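You operate a simulated robot arm through the tools that you are given. There is no shell and no other tool. Be economical: measure what you need, move in short steps, check, and stop when the job is done.

Carry out the task below with a simulated robot arm. There is one attempt and no reset: what you move stays moved.

TASK
Put the 15.5% remnant bobbin from the top of the blue bench and the brass check weight on the grey tray.
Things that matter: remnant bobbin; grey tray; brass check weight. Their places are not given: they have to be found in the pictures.

It is judged by the outcome, as a careful person would: the job done as asked, and still so three seconds after it is handed in. It fails if anything else is knocked over, pushed out of place, dropped, spilled or broken.

THE ROBOT
A 7-joint arm with a two-finger parallel gripper, fixed in place. Base frame: the origin is at the foot of the arm, x ahead of it, y to its left, z up; the work surface is at about z = 0. Lengths are in mm, angles in rad, forces in N, time in s.
With the tool pointing down near the work surface it reaches from about 240 to 620 mm from the base axis. Its first joint turns from -1.152 to 1.152 rad. Payload 2.6 kg.
Tool frame: the origin (TCP) lies between the finger pads and is the grasp point; the fingertips stand 30 mm ahead of it; z points along the fingers, y is the line along which they close. The gripper opens to 94 mm. The fingers are 28 mm wide and 10 mm thick; the gripper's body (50 by 96 mm) begins 55 mm behind the TCP.
Orientation is told as [roll, pitch, yaw] about the base's x, y, z axes, in that order, counted from this pose: with the fingers straight down and closing along the base's y, the tool's x points along the base's -x, its y along +y and its z along -z.

THE INTERFACE
- The arm moves only by the tool play_rows. Its argument "deltas" is a list of rows, each a list of 6 numbers: the shift along the tool's x, y, z in units of 25 mm (1.0 is 25 mm), then the turn, a rotation vector about the tool's x, y, z in units of 5 degrees (1.0 is 5 degrees). In form: [[tx, ty, tz, ax, ay, az], ...]. A call has 1 to 8 rows; each row shifts and turns the commanded pose from where the row before left it, along the tool's axes as they then stand. "jaw" is the closure in counts, from 0 (fully open) to 255 (shut), set as the call begins (left out, the last holds). A call with a number of a shift or a turn outside -1 to 1 is refused whole. A row lasts 0.2 s, in which the tool goes at most 50 mm and 0.15 rad; a call with a longer step from one row to the next is refused whole, and so is a gripper value outside its range. A pose out of reach is approached as far as the arm can. The call stops where the force on the tool passes 40 N (or 10 N more than at its start, if that is more) or the arm is blocked; 0.2 s more then pass. The fingers move at their own pace (about 72 mm/s each) and stop on an object; they squeeze with about 35 N. The grip force told is the motor's: it shows also when the fingers shut on nothing. Time passes only in rows, and 0.2 s behind the last, so rows that do not move let the fingers close. It gives the time, the measured TCP pose, the force on the tool (base axes), the opening and the grip force at its end, in the units of the frame above (readings bear some noise).
- Cameras (640 x 400 px; columns grow to the right, rows downward): "scene" is fixed at [14.3, 414.7, 578.8]; the picture's right is [-0.93, -0.37, 0.00], its down [-0.16, 0.40, -0.90] and it looks along [0.34, -0.84, -0.43] (base axes); focal length 341 px, centre (320, 200). "wrist" rides on the gripper at [-37, 0, -58] in the tool frame; the picture's right is [0.00, -1.00, 0.00], its down [0.97, 0.00, -0.24] and it looks along [0.24, 0.00, 0.97] (tool axes); focal length 218 px, centre (320, 200).
- grab_frame(camera): a new picture of that camera. No time passes.
- probe_pixels(camera, pixels): for up to 12 pixels [column, row] of the newest picture of that camera ("zoom" is the newest enlarged one), the place [x, y, z] in the base frame of the surface seen there, good to about 3 mm. No time passes.
- inspect(camera, box): a new picture of the part [left, top, right, bottom] of that camera's present view, enlarged. No time passes.
- hand_in(): hands the job in; it is judged then, once.

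Work in short steps. Measure before you move; look again where a grasp or a placing could have gone wrong, and mend it. You have 60 turns and 16 pictures in all, the two below and enlarged ones among them. Open the gripper and draw the arm clear of the work before you hand the job in, unless the task says otherwise; then end with one line.

The tools are called after "Request:" as name(argument=value, ...) on one line, values as JSON. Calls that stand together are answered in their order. play_rows: Moves the arm, as the interface text tells. Its arguments: {"type":"object","properties":{"deltas":{"type":"array","items":{"type":"array","items":{"type":"number"}}},"jaw":{"type":"number"}},"required":["deltas"]} The other tools are called the same way: grab_frame (camera) takes a picture; probe_pixels (camera, pixels) gives the place of the surface under pixels of a picture; inspect (camera, box) takes an enlarged picture of a part of a camera's view; hand_in () hands the job in.

At the start:

```text
t: 0.0
eef_pos: [246.8, -310.3, 331.9]
ee_rot: [0.001, 0.0, -0.001]
wrist_force: [0.9, -0.5, -0.7]
opening: 94.0
grip_force: 0.0
```

scene: 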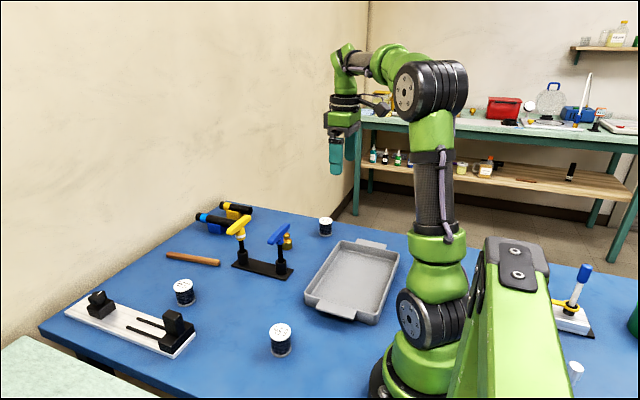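
wrist: 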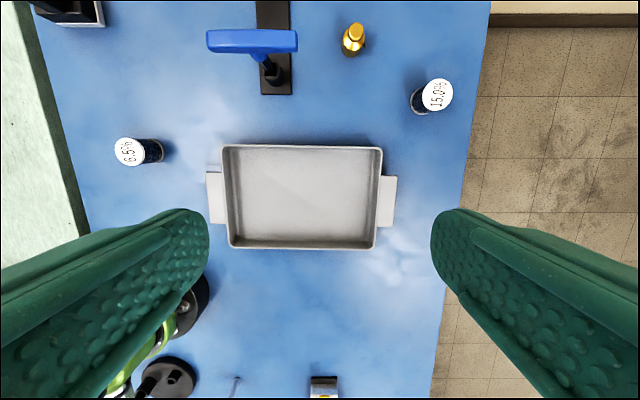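

The pictures show three bobbins at scene (184,292), (280,338) and (326,226). I'll enlarge them to read their labels.

Request:
inspect(camera="scene", box=[160, 200, 360, 360])

Request:
inspect(camera="wrist", box=[330, 10, 470, 120])

```text
2.50 times, centred on (260, 280) of scene
```

zoom: 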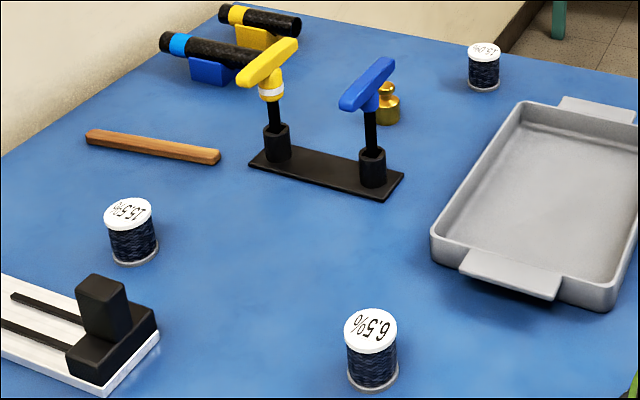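

```text
3.64 times, centred on (400, 65) of wrist
```

zoom: 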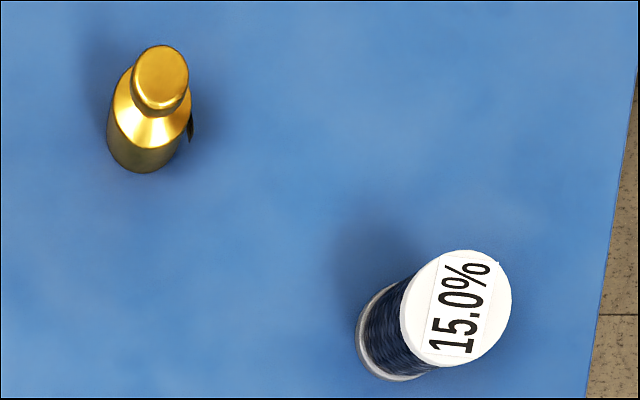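

The one at (184,292) seems to read 15.5%. I'll enlarge it further to confirm.

Request:
inspect(camera="scene", box=[168, 272, 208, 312])

Request:
grab_frame(camera="scene")

Request:
probe_pixels(camera="scene", pixels=[[183, 284], [186, 299], [194, 259], [275, 235], [289, 235], [289, 242], [240, 232], [350, 285], [328, 314], [387, 248], [172, 320], [279, 330]])

Request:
probe_pixels(camera="wrist", pixels=[[355, 32], [346, 50], [240, 160], [365, 160], [240, 235], [365, 235], [223, 148], [381, 148], [252, 42], [212, 40], [272, 70], [300, 195]])

```text
10.00 times, centred on (188, 292) of scene
```

zoom: 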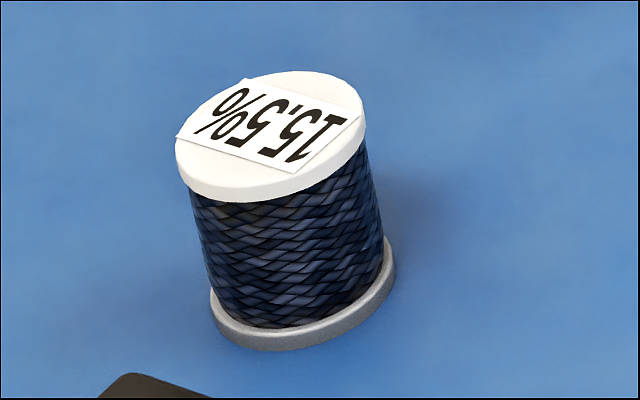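

```text
10 pictures are left
```

scene: 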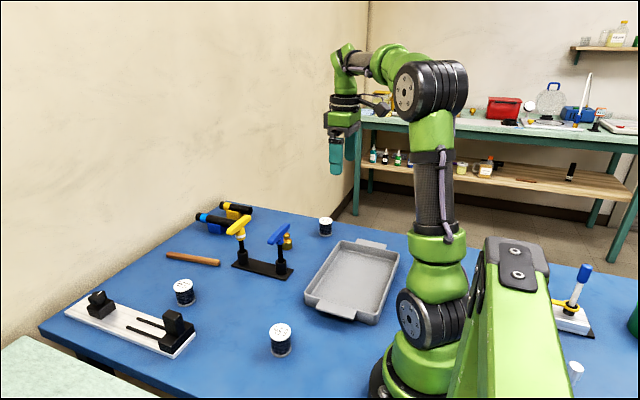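

```text
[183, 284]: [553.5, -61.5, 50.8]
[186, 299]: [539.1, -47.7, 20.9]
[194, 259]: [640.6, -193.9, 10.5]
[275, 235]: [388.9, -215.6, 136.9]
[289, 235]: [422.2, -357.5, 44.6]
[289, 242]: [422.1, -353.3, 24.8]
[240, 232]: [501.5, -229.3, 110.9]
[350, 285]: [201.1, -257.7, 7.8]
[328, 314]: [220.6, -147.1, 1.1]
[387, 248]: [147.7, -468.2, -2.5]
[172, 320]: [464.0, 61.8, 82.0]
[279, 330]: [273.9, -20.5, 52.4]
```

```text
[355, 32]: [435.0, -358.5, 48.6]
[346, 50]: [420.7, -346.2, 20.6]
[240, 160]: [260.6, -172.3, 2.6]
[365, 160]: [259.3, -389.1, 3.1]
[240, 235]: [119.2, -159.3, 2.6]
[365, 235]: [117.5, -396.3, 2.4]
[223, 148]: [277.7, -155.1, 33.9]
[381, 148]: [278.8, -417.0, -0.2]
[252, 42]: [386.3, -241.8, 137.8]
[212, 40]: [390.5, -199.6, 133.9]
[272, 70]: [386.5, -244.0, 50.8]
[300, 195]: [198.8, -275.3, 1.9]
```

The bobbin at about (552,-62) is confirmed as 15.5%. The weight is near (423,-353), about 50 high. The tray floor spans about x 119..260, y -390..-172. I'll move above the weight and look.

Request:
play_rows(deltas=[[-0.89, -0.21, 0.4, 0, 0, 0], [-0.89, -0.21, 0.4, 0, 0, 0], [-0.89, -0.21, 0.4, 0, 0, 0], [-0.89, -0.21, 0.4, 0, 0, 0], [-0.89, -0.21, 0.4, 0, 0, 0], [-0.89, -0.21, 0.4, 0, 0, 0], [-0.89, -0.21, 0.4, 0, 0, 0], [-0.89, -0.21, 0.4, 0, 0, 0]], jaw=0)

Request:
grab_frame(camera="wrist")

```text
t: 1.8
eef_pos: [425.1, -352.4, 251.8]
ee_rot: [0.0, 0.0, 0.001]
wrist_force: [-0.1, -0.1, 0.2]
opening: 94.0
grip_force: 0.0
```

```text
9 pictures are left
```

wrist: 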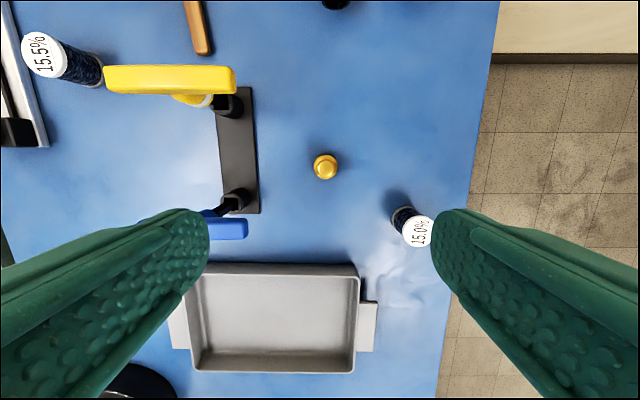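

The weight is at (325,167), with the 15.0% bobbin and the blue handle on either side. I'll probe their places and clearances.

Request:
probe_pixels(camera="wrist", pixels=[[325, 161], [325, 172], [314, 168], [337, 168], [245, 228], [420, 228], [406, 230], [232, 76], [230, 90], [228, 202], [275, 300], [325, 179]])

```text
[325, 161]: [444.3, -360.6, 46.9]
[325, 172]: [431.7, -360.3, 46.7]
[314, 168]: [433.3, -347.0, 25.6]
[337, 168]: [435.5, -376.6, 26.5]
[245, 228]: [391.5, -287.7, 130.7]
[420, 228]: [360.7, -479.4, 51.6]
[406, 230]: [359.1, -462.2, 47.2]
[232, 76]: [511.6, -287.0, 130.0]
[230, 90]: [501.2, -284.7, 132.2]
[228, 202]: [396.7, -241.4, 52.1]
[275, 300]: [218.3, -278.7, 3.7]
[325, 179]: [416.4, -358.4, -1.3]
```

The weight's axis is at about (437,-360), and the gripper clears the blue handle end (y -288) and the 15.0% bobbin. I'll align and go down to TCP z ≈ 36, which puts the tips at about 6 mm.

Request:
play_rows(deltas=[[-0.48, -0.3, 0, 0, 0, 0], [0, 0, 1, 0, 0, 0], [0, 0, 1, 0, 0, 0], [0, 0, 1, 0, 0, 0], [0, 0, 1, 0, 0, 0], [0, 0, 1, 0, 0, 0], [0, 0, 0, 0, 0, 0]])

Request:
play_rows(deltas=[[0, 0, 0.9, 0, 0, 0], [0, 0, 0.9, 0, 0, 0], [0, 0, 0.9, 0, 0, 0], [0, 0, 0.9, 0, 0, 0]])

Request:
grab_frame(camera="wrist")

```text
t: 3.4
eef_pos: [434.4, -359.5, 126.5]
ee_rot: [0.0, 0.0, -0.001]
wrist_force: [0.0, 0.4, 0.5]
opening: 93.8
grip_force: 0.0
```

```text
t: 4.4
eef_pos: [435.8, -359.2, 35.1]
ee_rot: [0.0, 0.002, 0.0]
wrist_force: [0.2, -0.2, -0.1]
opening: 94.0
grip_force: 0.0
```

```text
8 pictures are left
```

wrist: 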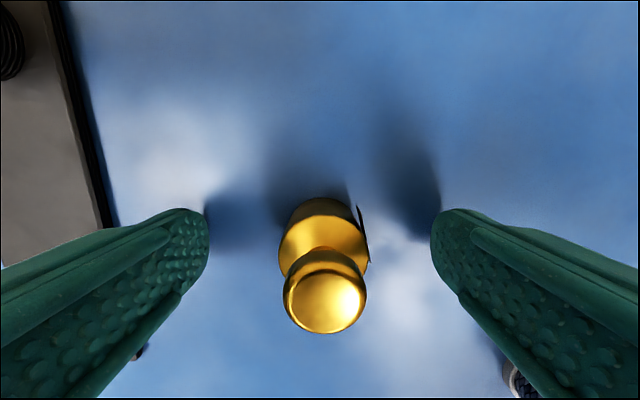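

The weight sits centred between the fingers, so I'll close.

Request:
play_rows(deltas=[[0, 0, 0, 0, 0, 0], [0, 0, 0, 0, 0, 0], [0, 0, 0, 0, 0, 0], [0, 0, 0, 0, 0, 0], [0, 0, 0, 0, 0, 0]], jaw=255)

Request:
play_rows(deltas=[[0, 0, -0.5, 0, 0, 0], [0, 0, -0.8, 0, 0, 0], [0, 0, -1, 0, 0, 0], [0, 0, -1, 0, 0, 0], [0, 0, -1, 0, 0, 0], [0, 0, -1, 0, 0, 0], [0, 0, -1, 0, 0, 0], [0, 0, -0.7, 0, 0, 0]])

```text
t: 5.6
eef_pos: [435.3, -358.6, 35.9]
ee_rot: [-0.001, -0.001, -0.001]
wrist_force: [-0.4, -0.2, 0.1]
opening: 33.0
grip_force: 35.0
```

```text
t: 7.4
eef_pos: [435.5, -359.7, 210.3]
ee_rot: [0.001, -0.001, 0.0]
wrist_force: [0.2, 0.3, 0.3]
opening: 0.1
grip_force: 32.4
```

The opening fell to 0, so the weight slipped out. I'll look where it is.

Request:
grab_frame(camera="wrist")

```text
7 pictures are left
```

wrist: 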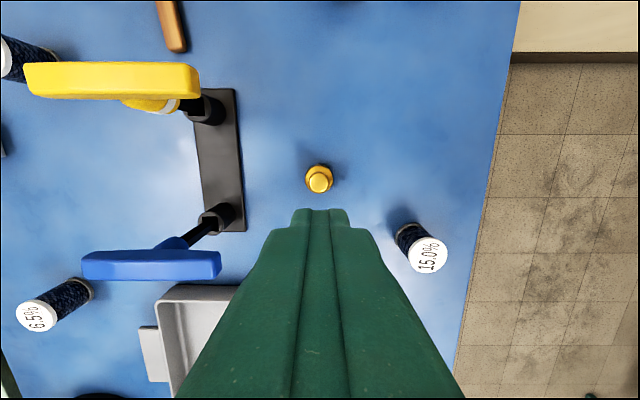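

The weight is still standing at (319,180). I'll study its shape for a better grip, such as under the knob.

Request:
inspect(camera="scene", box=[266, 220, 310, 256])

Request:
inspect(camera="wrist", box=[290, 150, 350, 210])

```text
11.11 times, centred on (288, 238) of scene
```

zoom: 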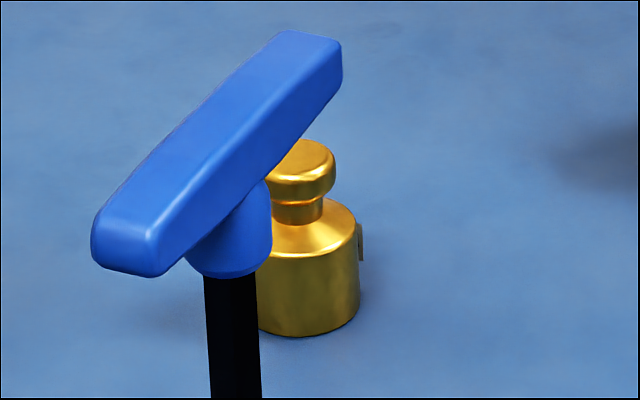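

```text
6.67 times, centred on (320, 180) of wrist
```

zoom: 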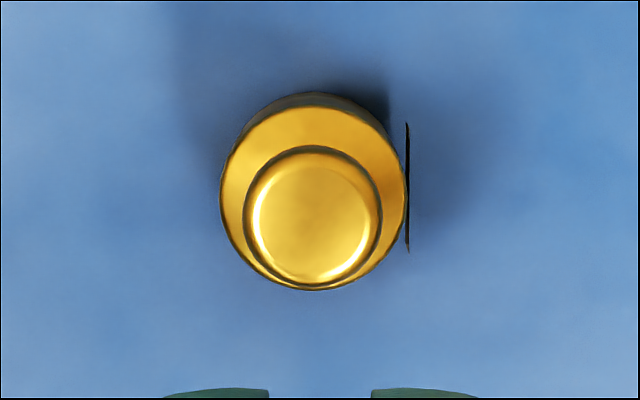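

A thin tag plate stands on the weight's -y side. The first grip took 33 mm where the body is about 30 mm, so one finger was pressing on the tag. I'll turn the gripper to yaw -90° to close along x on bare brass.

Request:
play_rows(deltas=[[0, 0, 0, 0, 0, 1], [0, 0, 0, 0, 0, 1], [0, 0, 0, 0, 0, 1], [0, 0, 0, 0, 0, 1], [0, 0, 0, 0, 0, 1], [0, 0, 0, 0, 0, 1], [0, 0, 0, 0, 0, 1], [0, 0, 0, 0, 0, 1]], jaw=0)

Request:
play_rows(deltas=[[0, 0, 0, 0, 0, 1], [0, 0, 0, 0, 0, 1], [0, 0, 0, 0, 0, 1], [0, 0, 0, 0, 0, 1], [0, 0, 0, 0, 0, 1], [0, 0, 0, 0, 0, 1], [0, 0, 0, 0, 0, 1], [0, 0, 0, 0, 0, 1]])

Request:
play_rows(deltas=[[0, 0, 0, 0, 0, 1], [0, 0, 0, 0, 0, 1], [0, 0, 0, 0, 0, 0]])

```text
t: 9.2
eef_pos: [437.4, -359.9, 211.2]
ee_rot: [0.002, -0.002, -0.699]
wrist_force: [-0.1, 0.0, 0.0]
opening: 94.0
grip_force: 0.1
```

```text
t: 11.0
eef_pos: [436.0, -359.4, 211.2]
ee_rot: [0.001, 0.0, -1.398]
wrist_force: [-0.2, -0.9, -0.3]
opening: 94.0
grip_force: 0.2
```

```text
t: 11.8
eef_pos: [437.8, -359.8, 211.6]
ee_rot: [0.001, 0.0, -1.572]
wrist_force: [-0.4, 0.2, 0.6]
opening: 94.0
grip_force: 0.0
```

Yaw is now -90°, so I'll descend straight down and close.

Request:
play_rows(deltas=[[0, 0, 0.9, 0, 0, 0], [0, 0, 0.9, 0, 0, 0], [0, 0, 0.9, 0, 0, 0], [0, 0, 0.9, 0, 0, 0], [0, 0, 0.9, 0, 0, 0], [0, 0, 0.9, 0, 0, 0], [0, 0, 0.9, 0, 0, 0], [0, 0, 0.8, 0, 0, 0]])

Request:
play_rows(deltas=[[0, 0, 0, 0, 0, 0], [0, 0, 0, 0, 0, 0], [0, 0, 0, 0, 0, 0], [0, 0, 0, 0, 0, 0], [0, 0, 0, 0, 0, 0], [0, 0, 0, 0, 0, 0]], jaw=255)

Request:
play_rows(deltas=[[0, 0, -0.2, 0, 0, 0], [0, 0, -0.2, 0, 0, 0], [0, 0, -0.2, 0, 0, 0], [0, 0, 0, 0, 0, 0]])

```text
t: 13.6
eef_pos: [436.9, -358.0, 31.7]
ee_rot: [0.0, 0.0, -1.57]
wrist_force: [-0.4, 0.0, -0.4]
opening: 94.0
grip_force: 0.1
```

```text
t: 15.0
eef_pos: [436.9, -359.9, 33.2]
ee_rot: [0.0, 0.0, -1.571]
wrist_force: [0.3, -1.2, 0.2]
opening: 31.5
grip_force: 35.2
```

```text
t: 16.0
eef_pos: [436.2, -359.9, 49.0]
ee_rot: [0.001, 0.001, -1.571]
wrist_force: [-0.8, 0.1, -1.5]
opening: 31.2
grip_force: 35.5
```

The grip holds at 31 mm after a 15 mm lift, and the tool force shows the load. I'll lift higher, gently.

Request:
play_rows(deltas=[[0, 0, -0.5, 0, 0, 0], [0, 0, -0.7, 0, 0, 0], [0, 0, -0.7, 0, 0, 0], [0, 0, -0.7, 0, 0, 0], [0, 0, -0.7, 0, 0, 0], [0, 0, -0.7, 0, 0, 0], [0, 0, -0.7, 0, 0, 0], [0, 0, -0.5, 0, 0, 0]])

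```text
t: 17.8
eef_pos: [436.4, -358.9, 178.4]
ee_rot: [0.001, 0.0, -1.572]
wrist_force: [0.6, 0.1, -1.2]
opening: 31.5
grip_force: 35.5
```

It holds. I'll carry it over to the tray at (190,-325).

Request:
play_rows(deltas=[[0.1, -0.6, 0, 0, 0, 0], [0.1, -0.8, 0, 0, 0, 0], [0.1, -0.9, 0, 0, 0, 0], [0.1, -0.9, 0, 0, 0, 0], [0.1, -0.9, 0, 0, 0, 0], [0.1, -0.9, 0, 0, 0, 0], [0.1, -0.9, 0, 0, 0, 0], [0.1, -0.9, 0, 0, 0, 0]])

Request:
play_rows(deltas=[[0.13, -0.9, 0, 0, 0, 0], [0.13, -0.9, 0, 0, 0, 0], [0.13, -0.8, 0, 0, 0, 0], [0.13, -0.46, 0, 0, 0, 0], [0, 0, 0, 0, 0, 0]])

Request:
grab_frame(camera="wrist")

```text
t: 19.6
eef_pos: [265.5, -338.6, 179.6]
ee_rot: [-0.001, 0.0, -1.571]
wrist_force: [0.8, -0.5, -2.3]
opening: 31.4
grip_force: 34.9
```

```text
t: 20.8
eef_pos: [188.5, -328.1, 178.8]
ee_rot: [-0.001, 0.001, -1.57]
wrist_force: [0.1, -0.8, -0.9]
opening: 31.6
grip_force: 34.7
```

```text
4 pictures are left
```

wrist: 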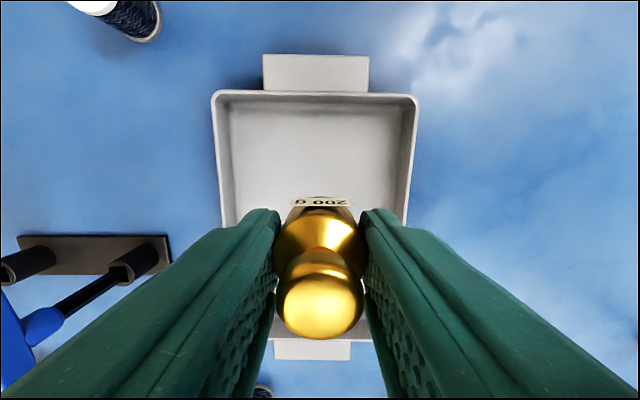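

The weight is centred across the tray, with its 200 g tag facing up-image. I'll lower it to the floor.

Request:
play_rows(deltas=[[0, 0, 0.8, 0, 0, 0], [0, 0, 0.8, 0, 0, 0], [0, 0, 0.8, 0, 0, 0], [0, 0, 0.8, 0, 0, 0], [0, 0, 0.8, 0, 0, 0], [0, 0, 0.8, 0, 0, 0], [0, 0, 0.5, 0, 0, 0], [0, 0, 0.2, 0, 0, 0]])

Request:
play_rows(deltas=[[0, 0, 0.1, 0, 0, 0], [0, 0, 0, 0, 0, 0]])

```text
t: 22.6
eef_pos: [188.7, -327.7, 41.9]
ee_rot: [0.0, 0.001, -1.571]
wrist_force: [-0.2, 0.5, -1.1]
opening: 31.4
grip_force: 34.6
```

```text
t: 23.2
eef_pos: [188.4, -327.1, 39.3]
ee_rot: [0.0, 0.0, -1.572]
wrist_force: [0.7, 0.4, -2.3]
opening: 31.6
grip_force: 35.2
```

I'll ease it down in small steps, watching for contact.

Request:
play_rows(deltas=[[0, 0, 0.08, 0, 0, 0], [0, 0, 0, 0, 0, 0]])

Request:
play_rows(deltas=[[0, 0, 0.06, 0, 0, 0], [0, 0, 0, 0, 0, 0]])

```text
t: 23.8
eef_pos: [190.6, -326.5, 37.8]
ee_rot: [0.002, 0.001, -1.57]
wrist_force: [-0.6, -1.1, -2.0]
opening: 31.7
grip_force: 34.8
```

```text
t: 24.4
eef_pos: [189.7, -327.5, 35.6]
ee_rot: [0.003, -0.001, -1.573]
wrist_force: [-5.2, 5.8, 24.3]
opening: 31.2
grip_force: 35.3
```

Contact shows: 24 N upward at z 35.6. I'll release and rise.

Request:
play_rows(deltas=[[0, 0, 0, 0, 0, 0], [0, 0, 0, 0, 0, 0], [0, 0, 0, 0, 0, 0], [0, 0, 0, 0, 0, 0]], jaw=70)

Request:
play_rows(deltas=[[0, 0, -0.5, 0, 0, 0], [0, 0, -0.9, 0, 0, 0], [0, 0, -1, 0, 0, 0], [0, 0, -1, 0, 0, 0], [0, 0, -1, 0, 0, 0], [0, 0, -1, 0, 0, 0], [0, 0, -1, 0, 0, 0], [0, 0, -1, 0, 0, 0]])

```text
t: 25.4
eef_pos: [190.3, -327.1, 35.5]
ee_rot: [0.0, 0.001, -1.571]
wrist_force: [0.6, 0.1, -0.6]
opening: 68.5
grip_force: 0.1
```

```text
t: 27.2
eef_pos: [190.7, -328.3, 222.5]
ee_rot: [0.001, -0.001, -1.569]
wrist_force: [0.1, -0.1, -0.2]
opening: 68.2
grip_force: 0.1
```

The weight is released. I'll probe around the 15.5% bobbin, including the nearby rail, the stick and its label, to pick a grip direction.

Request:
probe_pixels(camera="scene", pixels=[[183, 280], [176, 284], [191, 284], [183, 289], [186, 304], [120, 302], [150, 312], [196, 335], [172, 316], [185, 320], [98, 296], [220, 262]])

```text
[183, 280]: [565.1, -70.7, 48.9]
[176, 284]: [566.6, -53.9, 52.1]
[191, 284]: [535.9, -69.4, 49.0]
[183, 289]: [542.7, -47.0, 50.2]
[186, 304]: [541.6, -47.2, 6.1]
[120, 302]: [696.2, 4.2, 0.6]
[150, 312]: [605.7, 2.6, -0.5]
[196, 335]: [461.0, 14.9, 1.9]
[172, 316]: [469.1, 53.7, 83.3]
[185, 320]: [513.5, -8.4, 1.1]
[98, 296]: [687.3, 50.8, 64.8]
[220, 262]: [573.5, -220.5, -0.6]
```

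The bobbin's axis is at about (552,-60) and the rail edge is near y≈8. Closing along x (yaw -90°) is clear of everything, so I'll keep that yaw and travel at z≈225.

Request:
play_rows(deltas=[[0.67, 0.9, -0.1, 0, 0, 0], [0.67, 0.9, -0.1, 0, 0, 0], [0.67, 0.9, -0.1, 0, 0, 0], [0.67, 0.9, -0.1, 0, 0, 0], [0.67, 0.9, -0.1, 0, 0, 0], [0.67, 0.9, -0.1, 0, 0, 0], [0.67, 0.9, -0.1, 0, 0, 0], [0.67, 0.9, -0.1, 0, 0, 0]], jaw=0)

Request:
play_rows(deltas=[[0.67, 0.9, 0, 0, 0, 0], [0.67, 0.9, 0, 0, 0, 0], [0.67, 0.9, 0, 0, 0, 0], [0.67, 0.9, 0, 0, 0, 0], [0.67, 0.9, 0, 0, 0, 0], [0.67, 0.9, 0, 0, 0, 0], [0.67, 0.9, 0, 0, 0, 0], [0.67, 0.9, 0, 0, 0, 0]])

Request:
play_rows(deltas=[[0, 0, 1, 0, 0, 0], [0, 0, 1, 0, 0, 0], [0, 0, 0.8, 0, 0, 0], [0, 0, 0, 0, 0, 0]])

Request:
grab_frame(camera="wrist")

```text
t: 29.0
eef_pos: [370.6, -191.1, 242.6]
ee_rot: [-0.001, 0.0, -1.571]
wrist_force: [-0.6, -0.2, -0.2]
opening: 93.8
grip_force: 0.1
```

```text
t: 30.8
eef_pos: [552.2, -55.5, 240.5]
ee_rot: [0.002, 0.001, -1.571]
wrist_force: [-0.8, -0.5, 0.2]
opening: 94.0
grip_force: 0.0
```

```text
t: 31.8
eef_pos: [551.8, -57.5, 170.8]
ee_rot: [0.0, -0.001, -1.57]
wrist_force: [-0.4, 0.3, -0.9]
opening: 93.8
grip_force: 0.1
```

```text
3 pictures are left
```

wrist: 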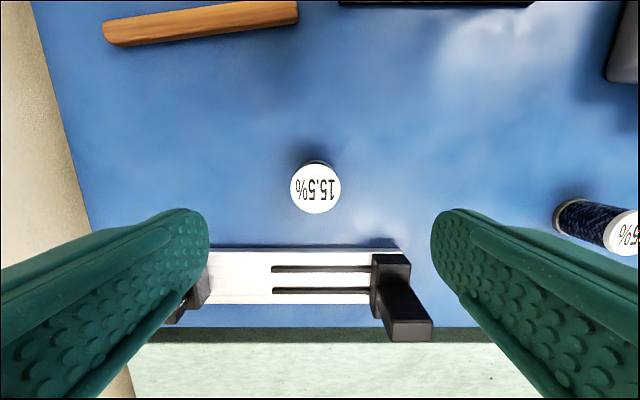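

The bobbin top is at (316,187), which gives (555,-61.5). I'll correct by a few mm, descend and grip.

Request:
play_rows(deltas=[[-0.16, 0.12, 0.5, 0, 0, 0], [0, 0, 0.8, 0, 0, 0], [0, 0, 0.8, 0, 0, 0], [0, 0, 0.8, 0, 0, 0], [0, 0, 0.8, 0, 0, 0], [0, 0, 0.8, 0, 0, 0], [0, 0, 0.8, 0, 0, 0], [0, 0, 0.1, 0, 0, 0]])

Request:
play_rows(deltas=[[0, 0, 0, 0, 0, 0], [0, 0, 0, 0, 0, 0], [0, 0, 0, 0, 0, 0], [0, 0, 0, 0, 0, 0], [0, 0, 0, 0, 0, 0], [0, 0, 0, 0, 0, 0]], jaw=255)

Request:
play_rows(deltas=[[0, 0, -0.2, 0, 0, 0], [0, 0, -0.2, 0, 0, 0], [0, 0, -0.2, 0, 0, 0], [0, 0, 0, 0, 0, 0]])

```text
t: 33.6
eef_pos: [552.6, -63.0, 35.1]
ee_rot: [0.001, -0.001, -1.572]
wrist_force: [0.3, 1.0, 0.2]
opening: 94.1
grip_force: 0.0
```

```text
t: 35.0
eef_pos: [551.9, -62.4, 36.9]
ee_rot: [-0.001, 0.001, -1.57]
wrist_force: [0.1, -0.8, 0.5]
opening: 41.2
grip_force: 34.7
```

```text
t: 36.0
eef_pos: [553.1, -63.1, 51.3]
ee_rot: [0.0, 0.0, -1.571]
wrist_force: [1.2, 0.0, -0.7]
opening: 41.7
grip_force: 34.5
```

The bobbin is held at 41 mm. I'll lift gently.

Request:
play_rows(deltas=[[0, 0, -0.5, 0, 0, 0], [0, 0, -0.8, 0, 0, 0], [0, 0, -0.8, 0, 0, 0], [0, 0, -0.9, 0, 0, 0], [0, 0, -0.9, 0, 0, 0], [0, 0, -0.9, 0, 0, 0], [0, 0, -0.9, 0, 0, 0], [0, 0, -0.9, 0, 0, 0]])

```text
t: 37.8
eef_pos: [552.1, -62.4, 216.4]
ee_rot: [-0.001, 0.001, -1.571]
wrist_force: [0.7, -1.0, -1.0]
opening: 41.4
grip_force: 35.1
```

Held. I'll carry it to the tray at (190,-225), about 100 mm from the weight.

Request:
play_rows(deltas=[[-0.41, -0.9, 0, 0, 0, 0], [-0.41, -0.9, 0, 0, 0, 0], [-0.41, -0.9, 0, 0, 0, 0], [-0.41, -0.9, 0, 0, 0, 0], [-0.41, -0.9, 0, 0, 0, 0], [-0.41, -0.9, 0, 0, 0, 0], [-0.41, -0.9, 0, 0, 0, 0], [-0.41, -0.9, 0, 0, 0, 0]])

Request:
play_rows(deltas=[[-0.41, -0.9, 0, 0, 0, 0], [-0.41, -0.9, 0, 0, 0, 0], [-0.41, -0.9, 0, 0, 0, 0], [-0.41, -0.9, 0, 0, 0, 0], [-0.41, -0.9, 0, 0, 0, 0], [-0.41, -0.9, 0, 0, 0, 0], [-0.41, -0.9, 0, 0, 0, 0], [-0.41, -0.9, 0, 0, 0, 0]])

Request:
grab_frame(camera="wrist")

```text
t: 39.6
eef_pos: [373.9, -144.6, 215.6]
ee_rot: [-0.002, 0.001, -1.57]
wrist_force: [-0.3, -0.1, -1.2]
opening: 41.3
grip_force: 35.0
```

```text
t: 41.4
eef_pos: [192.8, -224.4, 215.5]
ee_rot: [-0.001, 0.0, -1.571]
wrist_force: [0.1, -0.2, -0.8]
opening: 41.1
grip_force: 34.7
```

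```text
2 pictures are left
```

wrist: 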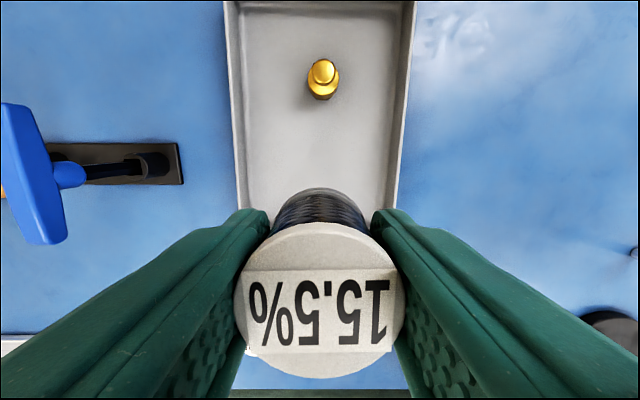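

The weight stands in the tray, and the bobbin is above clear tray floor. I'll lower it.

Request:
play_rows(deltas=[[0, 0, 0.9, 0, 0, 0], [0, 0, 0.9, 0, 0, 0], [0, 0, 0.9, 0, 0, 0], [0, 0, 0.9, 0, 0, 0], [0, 0, 0.9, 0, 0, 0], [0, 0, 0.9, 0, 0, 0], [0, 0, 0.9, 0, 0, 0], [0, 0, 0.5, 0, 0, 0]])

Request:
play_rows(deltas=[[0, 0, 0.12, 0, 0, 0], [0, 0, 0, 0, 0, 0]])

```text
t: 43.2
eef_pos: [192.7, -226.7, 44.3]
ee_rot: [0.0, 0.0, -1.572]
wrist_force: [-0.4, 0.3, -0.8]
opening: 41.0
grip_force: 35.1
```

```text
t: 43.8
eef_pos: [192.0, -225.0, 41.1]
ee_rot: [0.001, 0.001, -1.569]
wrist_force: [0.1, 1.3, -1.8]
opening: 41.2
grip_force: 35.2
```

Now a few small steps down to contact.

Request:
play_rows(deltas=[[0, 0, 0.07, 0, 0, 0], [0, 0, 0, 0, 0, 0]])

Request:
play_rows(deltas=[[0, 0, 0.05, 0, 0, 0], [0, 0, 0, 0, 0, 0]])

```text
t: 44.4
eef_pos: [192.8, -225.1, 40.5]
ee_rot: [-0.001, -0.001, -1.571]
wrist_force: [-1.4, 0.2, 2.1]
opening: 41.0
grip_force: 35.0
```

```text
t: 45.0
eef_pos: [193.3, -226.3, 38.9]
ee_rot: [0.001, 0.0, -1.572]
wrist_force: [-4.5, 5.0, 26.7]
opening: 41.4
grip_force: 35.0
```

Contact is made. I'll release and rise.

Request:
play_rows(deltas=[[0, 0, 0, 0, 0, 0], [0, 0, 0, 0, 0, 0], [0, 0, 0, 0, 0, 0], [0, 0, 0, 0, 0, 0]], jaw=50)

Request:
play_rows(deltas=[[0, 0, -0.5, 0, 0, 0], [0, 0, -0.9, 0, 0, 0], [0, 0, -1, 0, 0, 0], [0, 0, -1, 0, 0, 0], [0, 0, -1, 0, 0, 0], [0, 0, -1, 0, 0, 0], [0, 0, -1, 0, 0, 0], [0, 0, -1, 0, 0, 0]])

Request:
play_rows(deltas=[[-0.5, 0.3, -0.8, 0, 0, 0], [-0.5, 0.3, -0.8, 0, 0, 0], [-0.5, 0.3, -0.8, 0, 0, 0], [-0.5, 0.3, -0.5, 0, 0, 0]], jaw=0)

Request:
grab_frame(camera="scene")

```text
t: 46.0
eef_pos: [192.9, -226.1, 39.9]
ee_rot: [0.0, -0.001, -1.571]
wrist_force: [0.3, 0.0, 0.4]
opening: 75.6
grip_force: 0.1
```

```text
t: 47.8
eef_pos: [191.1, -225.8, 224.8]
ee_rot: [-0.001, 0.0, -1.57]
wrist_force: [0.2, 0.4, 0.0]
opening: 75.5
grip_force: 0.0
```

```text
t: 48.8
eef_pos: [223.7, -275.5, 295.5]
ee_rot: [0.0, 0.0, -1.57]
wrist_force: [-0.1, -0.3, -0.3]
opening: 94.2
grip_force: 0.1
```

```text
1 pictures are left
```

scene: 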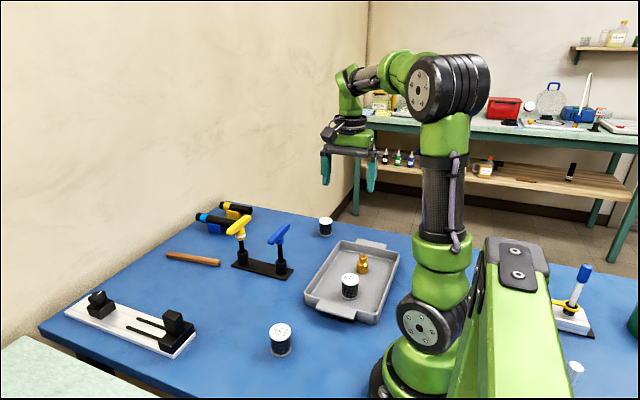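

Both items stand in the tray, at (350,286) and (363,263). Everything else is in its place, and the gripper is open and clear.

Request:
hand_in()

```text
The job is handed in.
```

The 15.5% remnant bobbin and the brass check weight are both standing in the grey tray, and nothing else was moved. My first grip on the weight slipped, but it stayed upright, and I picked it up again from the other side.
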